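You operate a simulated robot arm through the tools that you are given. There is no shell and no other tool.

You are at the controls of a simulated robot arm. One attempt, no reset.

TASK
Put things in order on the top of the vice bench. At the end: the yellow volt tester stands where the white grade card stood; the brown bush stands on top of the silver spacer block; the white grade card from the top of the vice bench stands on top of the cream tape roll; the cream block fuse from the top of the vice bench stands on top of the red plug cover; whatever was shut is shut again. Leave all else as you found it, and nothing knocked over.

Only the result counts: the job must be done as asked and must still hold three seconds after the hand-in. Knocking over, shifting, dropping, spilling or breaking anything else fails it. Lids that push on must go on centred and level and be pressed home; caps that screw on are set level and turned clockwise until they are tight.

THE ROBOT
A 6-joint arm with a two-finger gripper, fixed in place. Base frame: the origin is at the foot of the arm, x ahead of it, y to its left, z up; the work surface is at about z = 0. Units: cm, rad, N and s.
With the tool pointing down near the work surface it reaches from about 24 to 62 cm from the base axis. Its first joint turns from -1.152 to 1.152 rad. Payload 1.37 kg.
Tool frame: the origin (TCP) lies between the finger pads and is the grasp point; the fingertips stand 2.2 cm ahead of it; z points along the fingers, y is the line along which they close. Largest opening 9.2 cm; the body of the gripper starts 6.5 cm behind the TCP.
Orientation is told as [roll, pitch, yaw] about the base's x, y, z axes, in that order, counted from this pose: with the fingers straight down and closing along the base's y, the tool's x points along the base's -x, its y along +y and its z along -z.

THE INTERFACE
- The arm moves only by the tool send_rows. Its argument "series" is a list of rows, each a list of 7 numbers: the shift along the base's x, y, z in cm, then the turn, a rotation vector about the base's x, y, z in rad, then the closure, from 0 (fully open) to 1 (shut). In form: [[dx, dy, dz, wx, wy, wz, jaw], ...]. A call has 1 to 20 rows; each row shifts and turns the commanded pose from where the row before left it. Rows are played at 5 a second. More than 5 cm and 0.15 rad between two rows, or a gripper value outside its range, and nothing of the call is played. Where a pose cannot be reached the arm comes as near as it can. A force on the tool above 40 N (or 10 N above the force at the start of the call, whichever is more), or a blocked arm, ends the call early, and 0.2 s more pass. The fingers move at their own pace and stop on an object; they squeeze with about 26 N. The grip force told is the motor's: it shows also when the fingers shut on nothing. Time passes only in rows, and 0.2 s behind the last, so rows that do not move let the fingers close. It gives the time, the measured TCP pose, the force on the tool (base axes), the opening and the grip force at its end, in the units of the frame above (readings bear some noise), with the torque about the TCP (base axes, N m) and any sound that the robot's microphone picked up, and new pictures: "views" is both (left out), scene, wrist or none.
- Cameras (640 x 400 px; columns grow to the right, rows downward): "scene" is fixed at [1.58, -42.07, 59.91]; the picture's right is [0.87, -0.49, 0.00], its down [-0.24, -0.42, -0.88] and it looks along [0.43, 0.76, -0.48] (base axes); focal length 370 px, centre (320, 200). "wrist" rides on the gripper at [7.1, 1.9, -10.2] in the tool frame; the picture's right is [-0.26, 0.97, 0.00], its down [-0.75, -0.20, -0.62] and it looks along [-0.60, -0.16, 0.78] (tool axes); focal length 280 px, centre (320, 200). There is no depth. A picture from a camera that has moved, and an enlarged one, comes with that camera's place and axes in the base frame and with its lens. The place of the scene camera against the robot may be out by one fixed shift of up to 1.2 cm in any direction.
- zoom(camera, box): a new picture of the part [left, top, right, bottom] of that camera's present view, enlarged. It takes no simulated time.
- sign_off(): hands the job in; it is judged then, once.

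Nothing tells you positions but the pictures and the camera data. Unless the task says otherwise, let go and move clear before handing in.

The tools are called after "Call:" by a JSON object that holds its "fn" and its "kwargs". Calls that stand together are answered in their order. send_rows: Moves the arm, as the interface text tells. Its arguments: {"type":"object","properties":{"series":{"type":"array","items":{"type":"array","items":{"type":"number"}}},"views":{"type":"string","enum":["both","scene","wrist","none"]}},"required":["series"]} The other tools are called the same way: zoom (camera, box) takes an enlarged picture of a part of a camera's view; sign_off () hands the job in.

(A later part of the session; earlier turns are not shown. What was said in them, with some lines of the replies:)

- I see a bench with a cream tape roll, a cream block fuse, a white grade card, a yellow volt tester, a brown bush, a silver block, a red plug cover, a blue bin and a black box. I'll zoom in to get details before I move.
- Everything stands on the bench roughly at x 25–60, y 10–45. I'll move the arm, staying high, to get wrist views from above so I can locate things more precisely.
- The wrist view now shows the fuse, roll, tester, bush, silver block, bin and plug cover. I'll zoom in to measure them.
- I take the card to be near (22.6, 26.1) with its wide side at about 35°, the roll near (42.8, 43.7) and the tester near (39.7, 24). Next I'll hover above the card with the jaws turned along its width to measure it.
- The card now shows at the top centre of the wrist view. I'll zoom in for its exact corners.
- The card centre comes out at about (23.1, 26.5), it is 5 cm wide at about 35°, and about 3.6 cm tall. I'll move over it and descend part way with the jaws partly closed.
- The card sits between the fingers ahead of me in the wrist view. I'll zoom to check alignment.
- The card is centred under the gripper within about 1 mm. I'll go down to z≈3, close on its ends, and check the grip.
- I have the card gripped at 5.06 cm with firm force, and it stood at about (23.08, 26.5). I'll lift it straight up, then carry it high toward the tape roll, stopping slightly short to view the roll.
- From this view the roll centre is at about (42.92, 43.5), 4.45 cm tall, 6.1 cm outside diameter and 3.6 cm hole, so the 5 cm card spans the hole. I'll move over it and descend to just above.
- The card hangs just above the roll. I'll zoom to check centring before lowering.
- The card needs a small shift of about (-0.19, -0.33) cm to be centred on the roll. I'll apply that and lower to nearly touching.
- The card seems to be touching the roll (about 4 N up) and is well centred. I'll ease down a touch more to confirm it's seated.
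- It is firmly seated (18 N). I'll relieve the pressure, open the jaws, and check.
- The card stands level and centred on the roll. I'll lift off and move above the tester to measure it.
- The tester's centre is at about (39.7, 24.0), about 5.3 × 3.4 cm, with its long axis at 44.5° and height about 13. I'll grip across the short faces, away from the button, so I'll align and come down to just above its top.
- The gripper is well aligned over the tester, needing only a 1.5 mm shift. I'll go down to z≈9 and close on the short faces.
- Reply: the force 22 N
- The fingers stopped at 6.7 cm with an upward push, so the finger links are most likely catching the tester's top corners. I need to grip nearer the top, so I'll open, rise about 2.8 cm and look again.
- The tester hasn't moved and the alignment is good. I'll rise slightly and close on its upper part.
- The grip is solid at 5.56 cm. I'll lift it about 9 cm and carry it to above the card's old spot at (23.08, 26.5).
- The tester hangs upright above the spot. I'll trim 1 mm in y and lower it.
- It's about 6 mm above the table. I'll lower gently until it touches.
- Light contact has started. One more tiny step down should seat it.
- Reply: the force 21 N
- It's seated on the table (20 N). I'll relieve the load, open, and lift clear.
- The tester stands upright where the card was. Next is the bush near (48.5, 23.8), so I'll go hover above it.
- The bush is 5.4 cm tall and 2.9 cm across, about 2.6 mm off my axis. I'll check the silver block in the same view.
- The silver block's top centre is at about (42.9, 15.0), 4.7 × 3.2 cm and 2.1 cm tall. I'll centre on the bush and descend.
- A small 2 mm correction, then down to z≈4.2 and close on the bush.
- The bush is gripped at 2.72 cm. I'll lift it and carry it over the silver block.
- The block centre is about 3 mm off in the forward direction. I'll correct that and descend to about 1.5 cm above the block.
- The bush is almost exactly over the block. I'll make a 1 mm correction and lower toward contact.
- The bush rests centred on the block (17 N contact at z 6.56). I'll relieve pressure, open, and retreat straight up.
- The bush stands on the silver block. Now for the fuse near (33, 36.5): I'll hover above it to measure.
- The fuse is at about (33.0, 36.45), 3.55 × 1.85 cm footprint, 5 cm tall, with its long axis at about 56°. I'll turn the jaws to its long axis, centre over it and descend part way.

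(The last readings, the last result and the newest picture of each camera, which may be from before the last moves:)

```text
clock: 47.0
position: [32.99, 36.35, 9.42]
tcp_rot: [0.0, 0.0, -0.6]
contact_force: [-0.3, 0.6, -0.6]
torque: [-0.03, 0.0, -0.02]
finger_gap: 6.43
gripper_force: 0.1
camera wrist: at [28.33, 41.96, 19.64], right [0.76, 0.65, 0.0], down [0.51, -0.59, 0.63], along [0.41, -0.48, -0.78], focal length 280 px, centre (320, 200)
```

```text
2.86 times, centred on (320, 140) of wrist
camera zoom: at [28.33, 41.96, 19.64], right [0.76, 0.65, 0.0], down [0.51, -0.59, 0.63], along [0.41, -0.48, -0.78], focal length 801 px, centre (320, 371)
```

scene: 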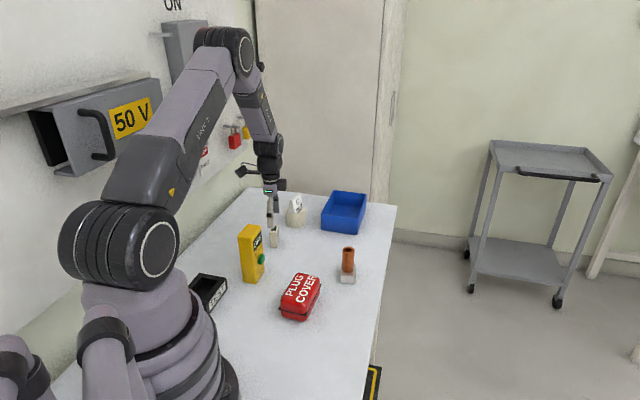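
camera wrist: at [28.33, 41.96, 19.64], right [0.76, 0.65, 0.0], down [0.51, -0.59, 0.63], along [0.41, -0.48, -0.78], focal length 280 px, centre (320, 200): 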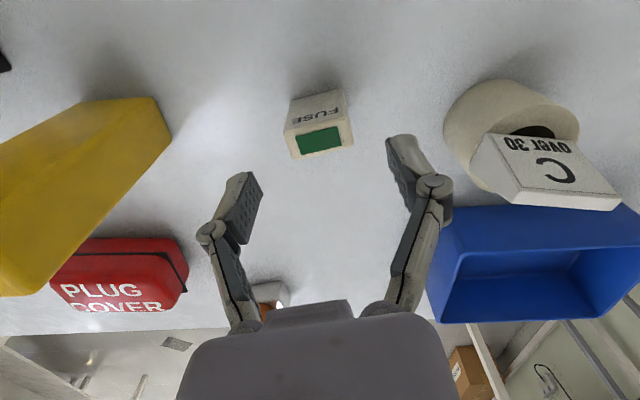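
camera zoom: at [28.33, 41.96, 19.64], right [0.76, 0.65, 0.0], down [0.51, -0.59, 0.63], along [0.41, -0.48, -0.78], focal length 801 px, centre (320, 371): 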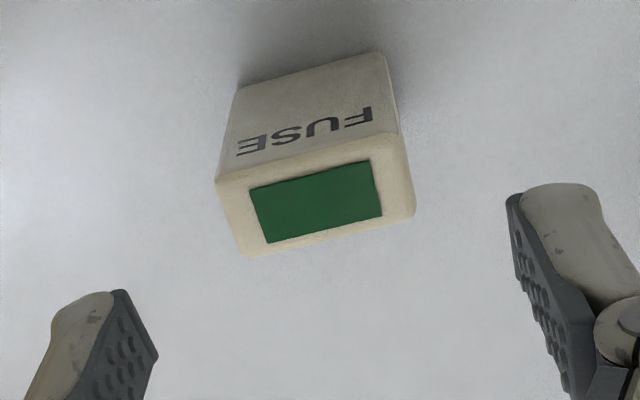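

Alignment is good, with about a 1.5 mm and 1.7° trim to make. I'll then descend to z≈3.6 and close.

Call:
{"fn": "send_rows", "kwargs": {"series": [[-0.14, 0.04, -0.5, 0, 0, 0.03, 0.3], [0, 0, -2, 0, 0, 0, 0.3], [0, 0, -2, 0, 0, 0, 0.3], [0, 0, -1.3, 0, 0, 0, 0.3], [0, 0, 0, 0, 0, 0, 0.3], [0, 0, 0, 0, 0, 0, 0.45], [0, 0, 0, 0, 0, 0, 0.6], [0, 0, 0, 0, 0, 0, 0.8], [0, 0, 0, 0, 0, 0, 0.8], [0, 0, 0, 0, 0, 0, 0.8]]}}

Call:
{"fn": "zoom", "kwargs": {"camera": "wrist", "box": [230, 80, 410, 240]}}

Call:
{"fn": "zoom", "kwargs": {"camera": "scene", "box": [240, 180, 320, 260]}}

```text
clock: 49.2
position: [33.24, 36.46, 3.81]
tcp_rot: [-0.001, 0.0, -0.569]
contact_force: [0.3, -0.8, 0.6]
torque: [-0.02, 0.0, -0.03]
finger_gap: 3.7
gripper_force: 25.8
camera wrist: at [28.37, 41.9, 14.02], right [0.74, 0.67, 0.0], down [0.52, -0.58, 0.63], along [0.42, -0.46, -0.78], focal length 280 px, centre (320, 200)
```

scene: 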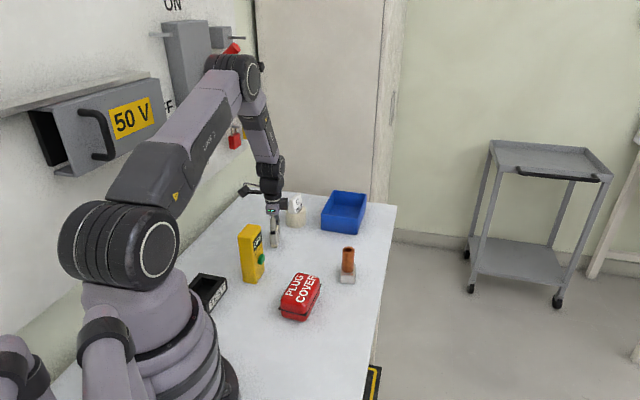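
wrist: 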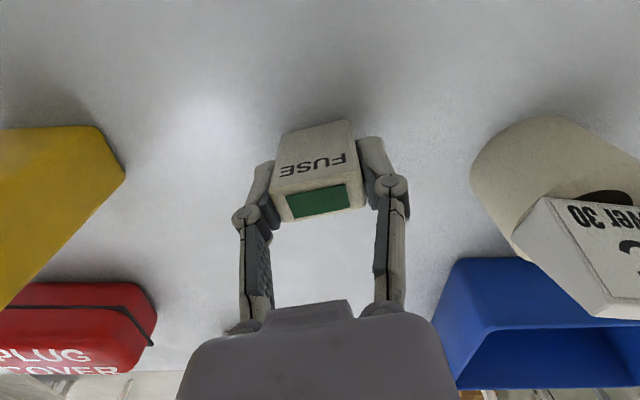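

```text
2.50 times, centred on (320, 160) of wrist
camera zoom: at [28.37, 41.9, 14.02], right [0.74, 0.67, 0.0], down [0.52, -0.58, 0.63], along [0.42, -0.46, -0.78], focal length 701 px, centre (320, 300)
```

zoom: 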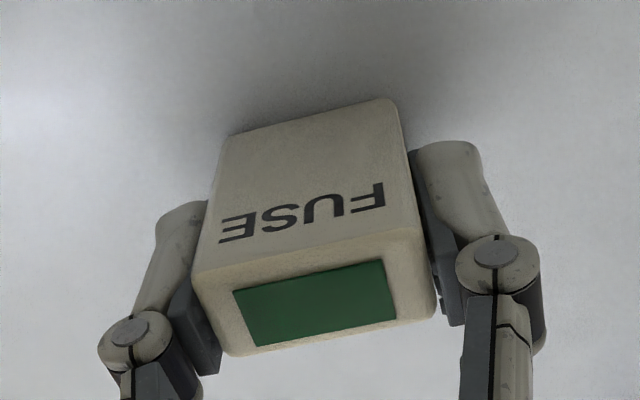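

```text
5.00 times, centred on (280, 220) of scene
camera zoom: at [1.58, -42.07, 59.91], right [0.87, -0.49, 0.0], down [-0.24, -0.42, -0.88], along [0.43, 0.76, -0.48], focal length 1848 px, centre (520, 100)
```

zoom: 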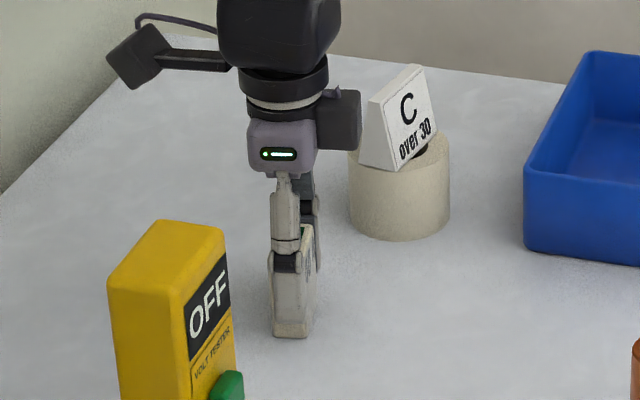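

I have the fuse gripped at 3.7 cm. I'll lift it high and carry it toward the plug cover at about (29, 12), stopping offset so I can view the cover's top.

Call:
{"fn": "send_rows", "kwargs": {"series": [[0, 0, 1, 0, 0, 0, 0.8], [0, 0, 3, 0, 0, 0, 0.8], [0, 0, 4, 0, 0, 0, 0.8], [0, 0, 4, 0, 0, 0, 0.8], [0, 0, 4, 0, 0, 0, 0.8], [-0.3, -2, 0.3, 0, 0, -0.03, 0.8], [-0.5, -4, 0, 0, 0, -0.04, 0.8], [-0.5, -4, 0, 0, 0, -0.04, 0.8], [-0.5, -4, 0, 0, 0, -0.04, 0.8], [-0.5, -4, 0, 0, 0, -0.04, 0.8], [-0.4, -4, 0, 0, 0, -0.04, 0.8], [-0.3, -3, 0, 0, 0, -0.04, 0.8], [-0.1, -1.3, 0, 0, 0, 0, 0.8], [0, 0, 0, 0, 0, 0, 0.8], [0, 0, 0, 0, 0, 0, 0.8]]}}

Call:
{"fn": "zoom", "kwargs": {"camera": "wrist", "box": [200, 0, 440, 220]}}

Call:
{"fn": "zoom", "kwargs": {"camera": "scene", "box": [230, 180, 390, 340]}}

```text
clock: 52.4
position: [30.02, 9.93, 20.19]
tcp_rot: [-0.001, 0.0, -0.837]
contact_force: [0.0, 0.3, -1.0]
torque: [0.01, 0.01, 0.0]
finger_gap: 3.72
gripper_force: 26.4
camera wrist: at [26.81, 16.51, 30.38], right [0.89, 0.45, 0.0], down [0.35, -0.7, 0.62], along [0.28, -0.56, -0.78], focal length 280 px, centre (320, 200)
```

scene: 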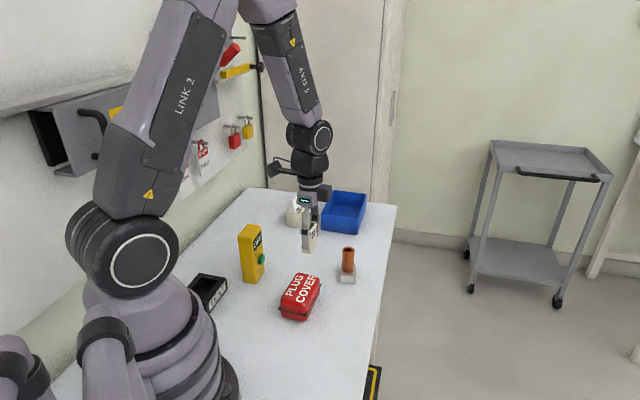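
wrist: 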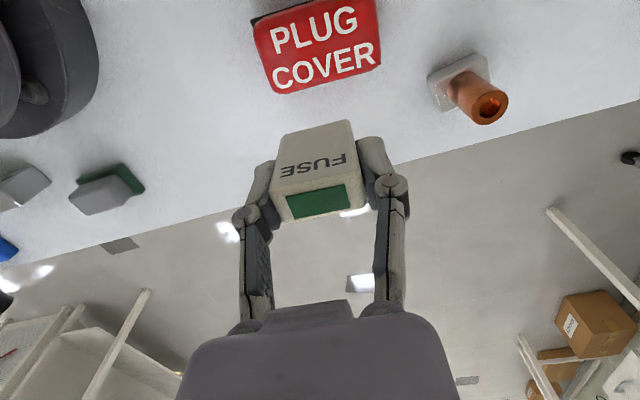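

```text
1.82 times, centred on (320, 110) of wrist
camera zoom: at [26.81, 16.51, 30.38], right [0.89, 0.45, 0.0], down [0.35, -0.7, 0.62], along [0.28, -0.56, -0.78], focal length 510 px, centre (320, 364)
```

zoom: 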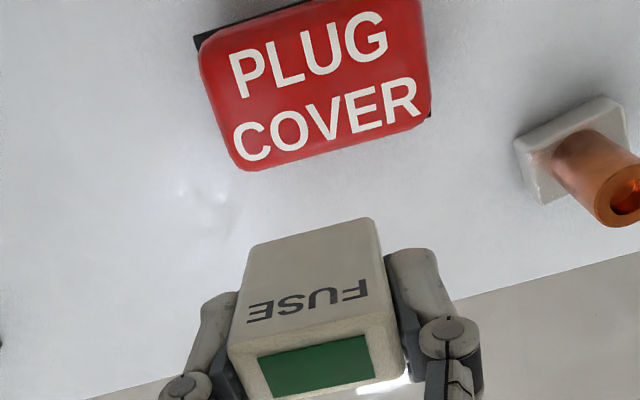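

```text
2.50 times, centred on (310, 260) of scene
camera zoom: at [1.58, -42.07, 59.91], right [0.87, -0.49, 0.0], down [-0.24, -0.42, -0.88], along [0.43, 0.76, -0.48], focal length 924 px, centre (345, 50)
```

zoom: 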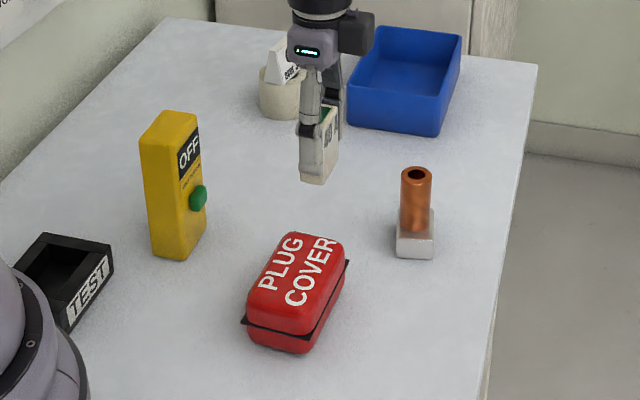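

The plug cover's top is at about z 5.5, centred near (28.8, 12.4), and is aligned with the fuse. I'll move over its centre and descend partway.

Call:
{"fn": "send_rows", "kwargs": {"series": [[-0.6, 1.18, 0, 0, 0, 0, 0.8], [-0.6, 1.18, 0, 0, 0, 0, 0.8], [0, 0, -3, 0, 0, 0, 0.8], [0, 0, -3, 0, 0, 0, 0.8], [0, 0, -2, 0, 0, 0, 0.8], [0, 0, 0, 0, 0, 0, 0.8], [0, 0, 0, 0, 0, 0, 0.8]]}}

Call:
{"fn": "zoom", "kwargs": {"camera": "wrist", "box": [200, 30, 440, 240]}}

Call:
{"fn": "zoom", "kwargs": {"camera": "scene", "box": [260, 210, 360, 330]}}

```text
clock: 54.0
position: [28.89, 12.57, 12.4]
tcp_rot: [0.002, 0.0, -0.837]
contact_force: [-0.2, -0.4, -0.6]
torque: [0.0, 0.01, 0.02]
finger_gap: 3.71
gripper_force: 26.3
camera wrist: at [25.66, 19.16, 22.6], right [0.89, 0.45, 0.0], down [0.35, -0.7, 0.62], along [0.28, -0.56, -0.78], focal length 280 px, centre (320, 200)
```

scene: 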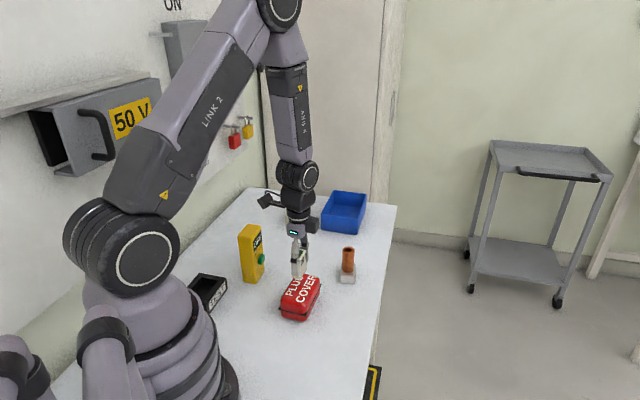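
wrist: 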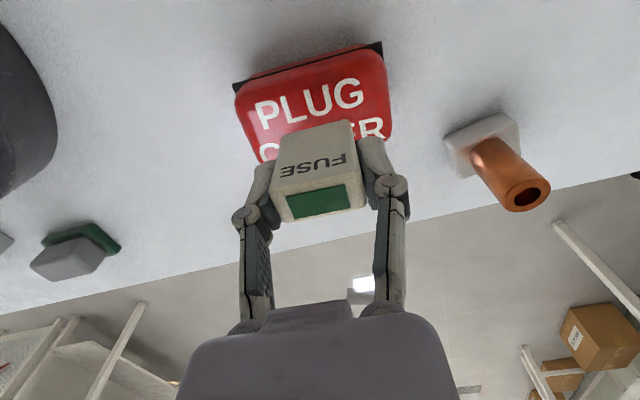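

```text
1.90 times, centred on (320, 135) of wrist
camera zoom: at [25.66, 19.16, 22.6], right [0.89, 0.45, 0.0], down [0.35, -0.7, 0.62], along [0.28, -0.56, -0.78], focal length 534 px, centre (320, 324)
```

zoom: 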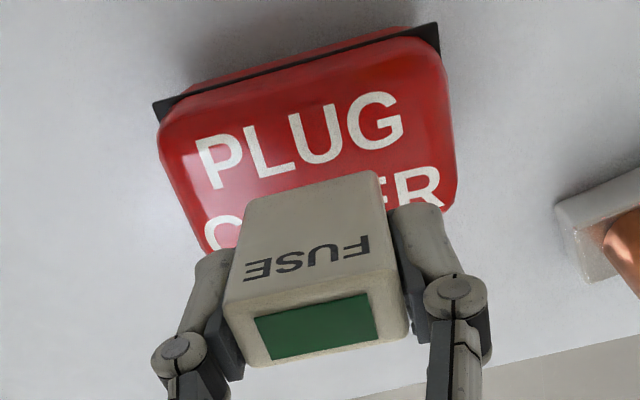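

```text
3.33 times, centred on (310, 270) of scene
camera zoom: at [1.58, -42.07, 59.91], right [0.87, -0.49, 0.0], down [-0.24, -0.42, -0.88], along [0.43, 0.76, -0.48], focal length 1232 px, centre (353, -33)
```

zoom: 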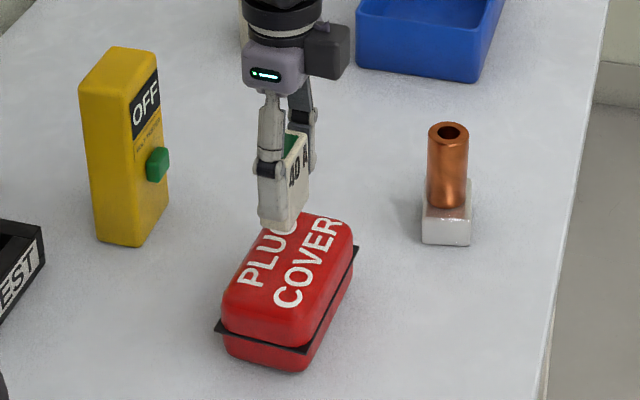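

Centred well enough. I'll apply a 2 mm trim and lower toward contact, expected at z≈9.2.

Call:
{"fn": "send_rows", "kwargs": {"series": [[-0.13, -0.16, -0.4, 0, 0, 0, 0.8], [0, 0, -1, 0, 0, 0, 0.8], [0, 0, -0.7, 0, 0, 0, 0.8], [0, 0, -0.4, 0, 0, 0, 0.8], [0, 0, -0.2, 0, 0, 0, 0.8], [0, 0, 0, 0, 0, 0, 0.8]]}}

Call:
{"fn": "zoom", "kwargs": {"camera": "wrist", "box": [200, 30, 440, 240]}}

Call:
{"fn": "zoom", "kwargs": {"camera": "scene", "box": [265, 230, 345, 330]}}

```text
clock: 55.4
position: [28.73, 12.4, 9.55]
tcp_rot: [0.0, 0.0, -0.837]
contact_force: [-0.7, 0.0, -0.5]
torque: [-0.01, -0.01, -0.01]
finger_gap: 3.69
gripper_force: 26.2
camera wrist: at [25.55, 18.95, 19.83], right [0.89, 0.45, 0.0], down [0.35, -0.7, 0.62], along [0.28, -0.56, -0.78], focal length 280 px, centre (320, 200)
```

scene: 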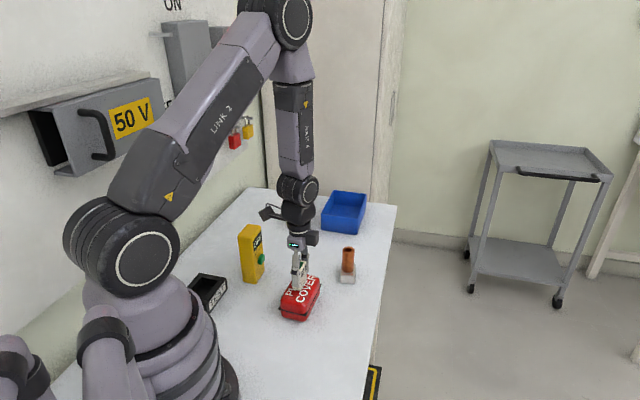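
wrist: 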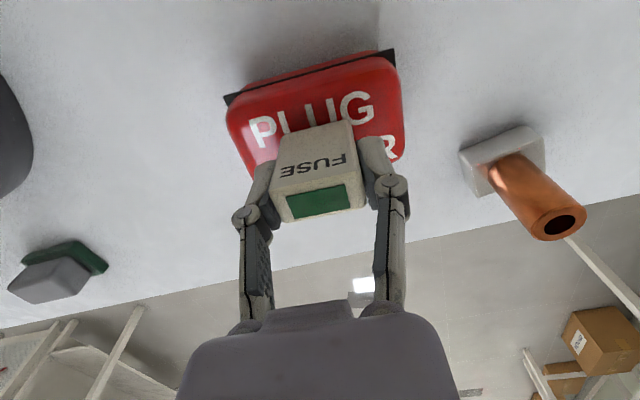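

```text
1.90 times, centred on (320, 135) of wrist
camera zoom: at [25.55, 18.95, 19.83], right [0.89, 0.45, 0.0], down [0.35, -0.7, 0.62], along [0.28, -0.56, -0.78], focal length 534 px, centre (320, 324)
```

zoom: 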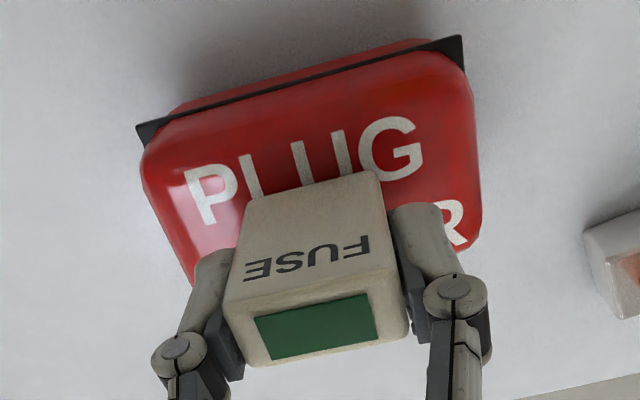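

```text
4.00 times, centred on (305, 280) of scene
camera zoom: at [1.58, -42.07, 59.91], right [0.87, -0.49, 0.0], down [-0.24, -0.42, -0.88], along [0.43, 0.76, -0.48], focal length 1478 px, centre (380, -120)
```

zoom: 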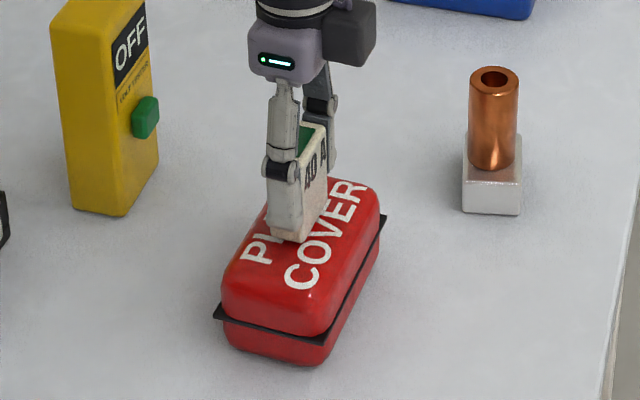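

The fuse hovers about 5 mm above the cover's centre. I'll lower in small steps to contact.

Call:
{"fn": "send_rows", "kwargs": {"series": [[0, 0, -0.2, 0, 0, 0, 0.8], [0, 0, -0.15, 0, 0, 0, 0.8], [0, 0, 0, 0, 0, 0, 0.8]], "views": "none"}}

```text
clock: 56.2
position: [28.65, 12.44, 9.34]
tcp_rot: [0.001, 0.0, -0.84]
contact_force: [-2.1, -4.2, 20.9]
torque: [-0.09, 0.03, -0.02]
finger_gap: 3.71
gripper_force: 25.7
```

It's seated on the cover (21 N at z 9.34). I'll relieve pressure, open gently and check before retreating.

Call:
{"fn": "send_rows", "kwargs": {"series": [[0, 0, 0.1, 0, 0, 0, 0.8], [0, 0, 0.05, 0, 0, 0, 0.8], [0, 0, 0, 0, 0, 0, 0.55], [0, 0, 0, 0, 0, 0, 0.45], [0, 0, 0, 0, 0, 0, 0.3], [0, 0, 0, 0, 0, 0, 0.3]]}}

Call:
{"fn": "zoom", "kwargs": {"camera": "wrist", "box": [200, 30, 440, 240]}}

Call:
{"fn": "zoom", "kwargs": {"camera": "scene", "box": [265, 230, 345, 330]}}

```text
clock: 57.6
position: [28.66, 12.39, 9.31]
tcp_rot: [0.001, 0.0, -0.839]
contact_force: [1.0, 0.0, -0.3]
torque: [0.03, 0.06, -0.01]
finger_gap: 6.45
gripper_force: 0.0
camera wrist: at [25.49, 18.91, 19.52], right [0.89, 0.45, 0.0], down [0.35, -0.7, 0.62], along [0.28, -0.56, -0.78], focal length 280 px, centre (320, 200)
```

scene: 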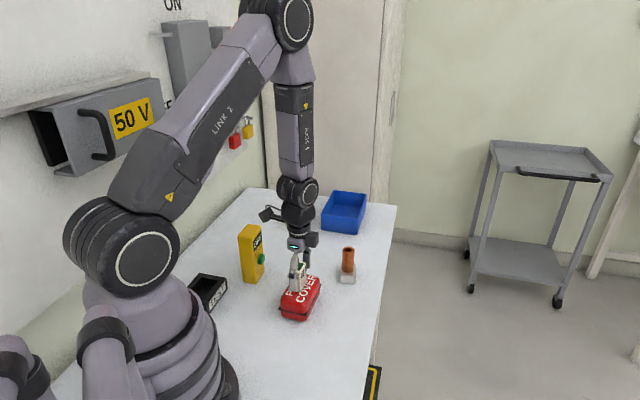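
wrist: 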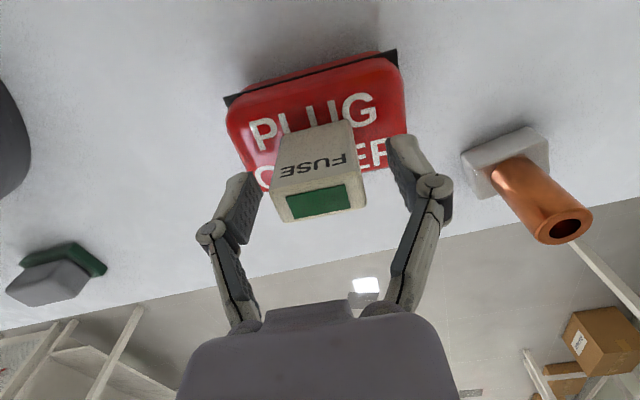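

```text
1.90 times, centred on (320, 135) of wrist
camera zoom: at [25.49, 18.91, 19.52], right [0.89, 0.45, 0.0], down [0.35, -0.7, 0.62], along [0.28, -0.56, -0.78], focal length 534 px, centre (320, 324)
```

zoom: 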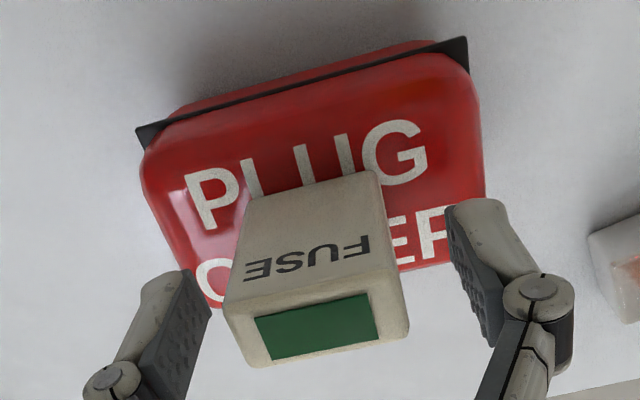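

```text
4.00 times, centred on (305, 280) of scene
camera zoom: at [1.58, -42.07, 59.91], right [0.87, -0.49, 0.0], down [-0.24, -0.42, -0.88], along [0.43, 0.76, -0.48], focal length 1478 px, centre (380, -120)
```

zoom: 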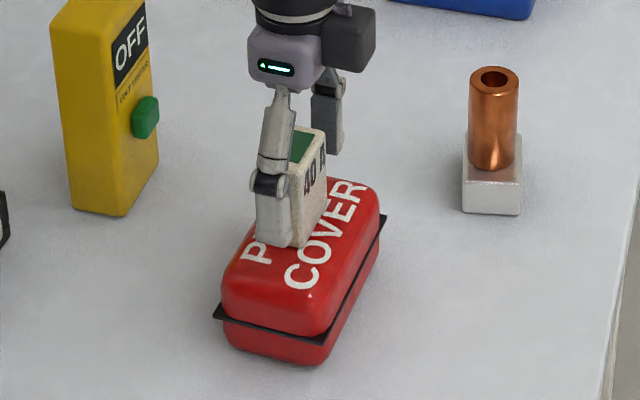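

The fuse stands on the plug cover. I'll retreat straight up and do a final check of everything.

Call:
{"fn": "send_rows", "kwargs": {"series": [[0, 0, 1.5, 0, 0, 0, 0.3], [0, 0, 3, 0, 0, 0, 0.3], [0, 0, 4, 0, 0, 0, 0.2], [0, 0, 4, 0, 0, 0, 0], [0, 0, 4, 0, 0, 0, 0], [0, 0, 4, 0, 0, 0, 0], [0, 0, 0, 0, 0, 0, 0]]}}

Call:
{"fn": "zoom", "kwargs": {"camera": "scene", "box": [180, 180, 400, 330]}}

Call:
{"fn": "zoom", "kwargs": {"camera": "scene", "box": [265, 230, 365, 330]}}

Call:
{"fn": "zoom", "kwargs": {"camera": "scene", "box": [225, 185, 325, 290]}}

```text
clock: 59.2
position: [28.95, 12.51, 29.87]
tcp_rot: [0.002, 0.001, -0.839]
contact_force: [-0.2, -0.4, -0.3]
torque: [-0.02, 0.02, 0.01]
finger_gap: 9.21
gripper_force: 0.1
camera wrist: at [25.67, 19.12, 40.12], right [0.89, 0.45, 0.0], down [0.35, -0.7, 0.63], along [0.28, -0.56, -0.78], focal length 280 px, centre (320, 200)
```

scene: 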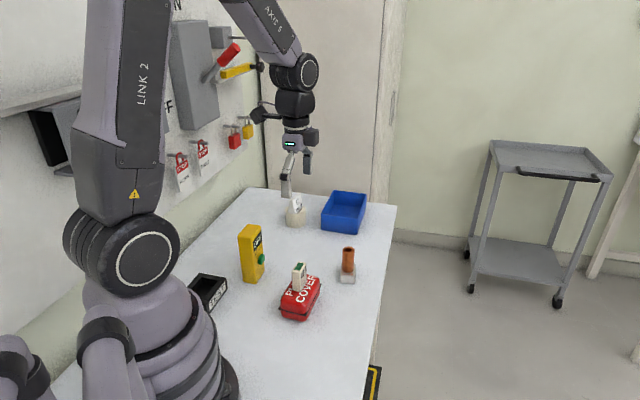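
wrist: 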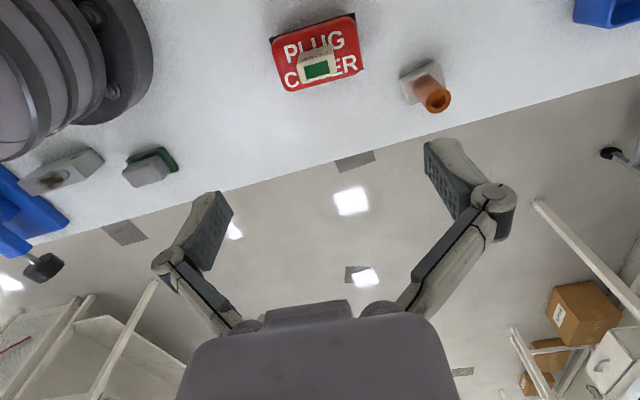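

```text
2.67 times, centred on (290, 255) of scene
camera zoom: at [1.58, -42.07, 59.91], right [0.87, -0.49, 0.0], down [-0.24, -0.42, -0.88], along [0.43, 0.76, -0.48], focal length 986 px, centre (400, 53)
```

zoom: 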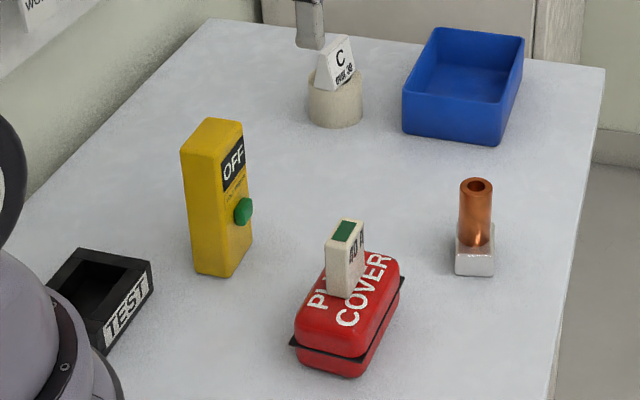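

```text
4.00 times, centred on (315, 280) of scene
camera zoom: at [1.58, -42.07, 59.91], right [0.87, -0.49, 0.0], down [-0.24, -0.42, -0.88], along [0.43, 0.76, -0.48], focal length 1478 px, centre (340, -120)
```

zoom: 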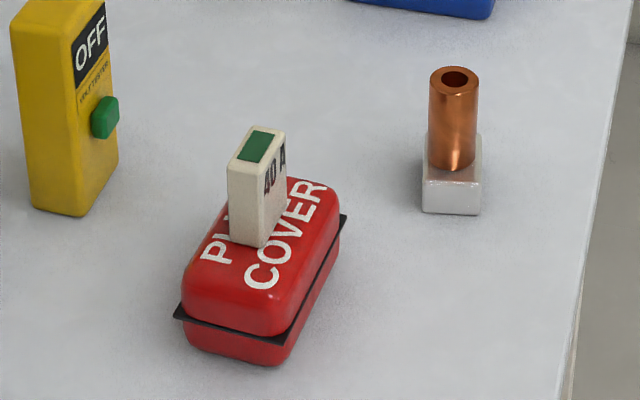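

```text
3.81 times, centred on (275, 238) of scene
camera zoom: at [1.58, -42.07, 59.91], right [0.87, -0.49, 0.0], down [-0.24, -0.42, -0.88], along [0.43, 0.76, -0.48], focal length 1408 px, centre (491, 57)
```

zoom: 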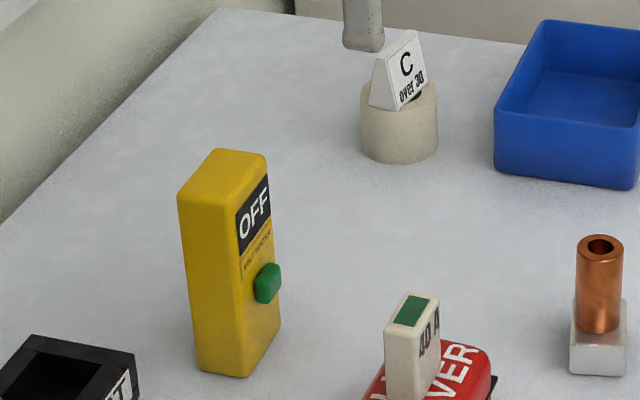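

All four moves are in place, upright and stable: the tester is on the card's old spot, the bush on the silver block, the card on the tape roll, and the fuse on the plug cover. Nothing else has shifted, nothing was opened, and the gripper is open and clear, so I'm handing in.

Call:
{"fn": "sign_off", "kwargs": {}}

```text
The job is handed in.
```

I handed the job in with all four moves done; the hand-in gave no verdict, so this is based on my last pictures and the arm's readings.

| Item | Where it stands now | How it sits |
|---|---|---|
| White grade card | On top of the cream tape roll | Centred, spanning the hole |
| Yellow volt tester | Where the grade card stood | Upright, within about 2 mm of the card's old centre |
| Brown bush | On top of the silver spacer block | Centred within about 1 mm |
| Cream block fuse | On top of the red plug cover | Upright, about 2 mm off the centre of the lid |

- **Tester grip:** My first grip closed on the tester's top corners, and the tool felt about 21 N. I let go, checked the tester hadn't moved, and gripped it higher. I kept the fingers off the green button throughout.
- **Everything else:** The blue bin, black test box, tape roll, silver block and plug cover look unmoved compared with the first picture. I opened nothing, so the plug cover is still shut.
- **Arm:** The gripper is open and raised clear of everything.
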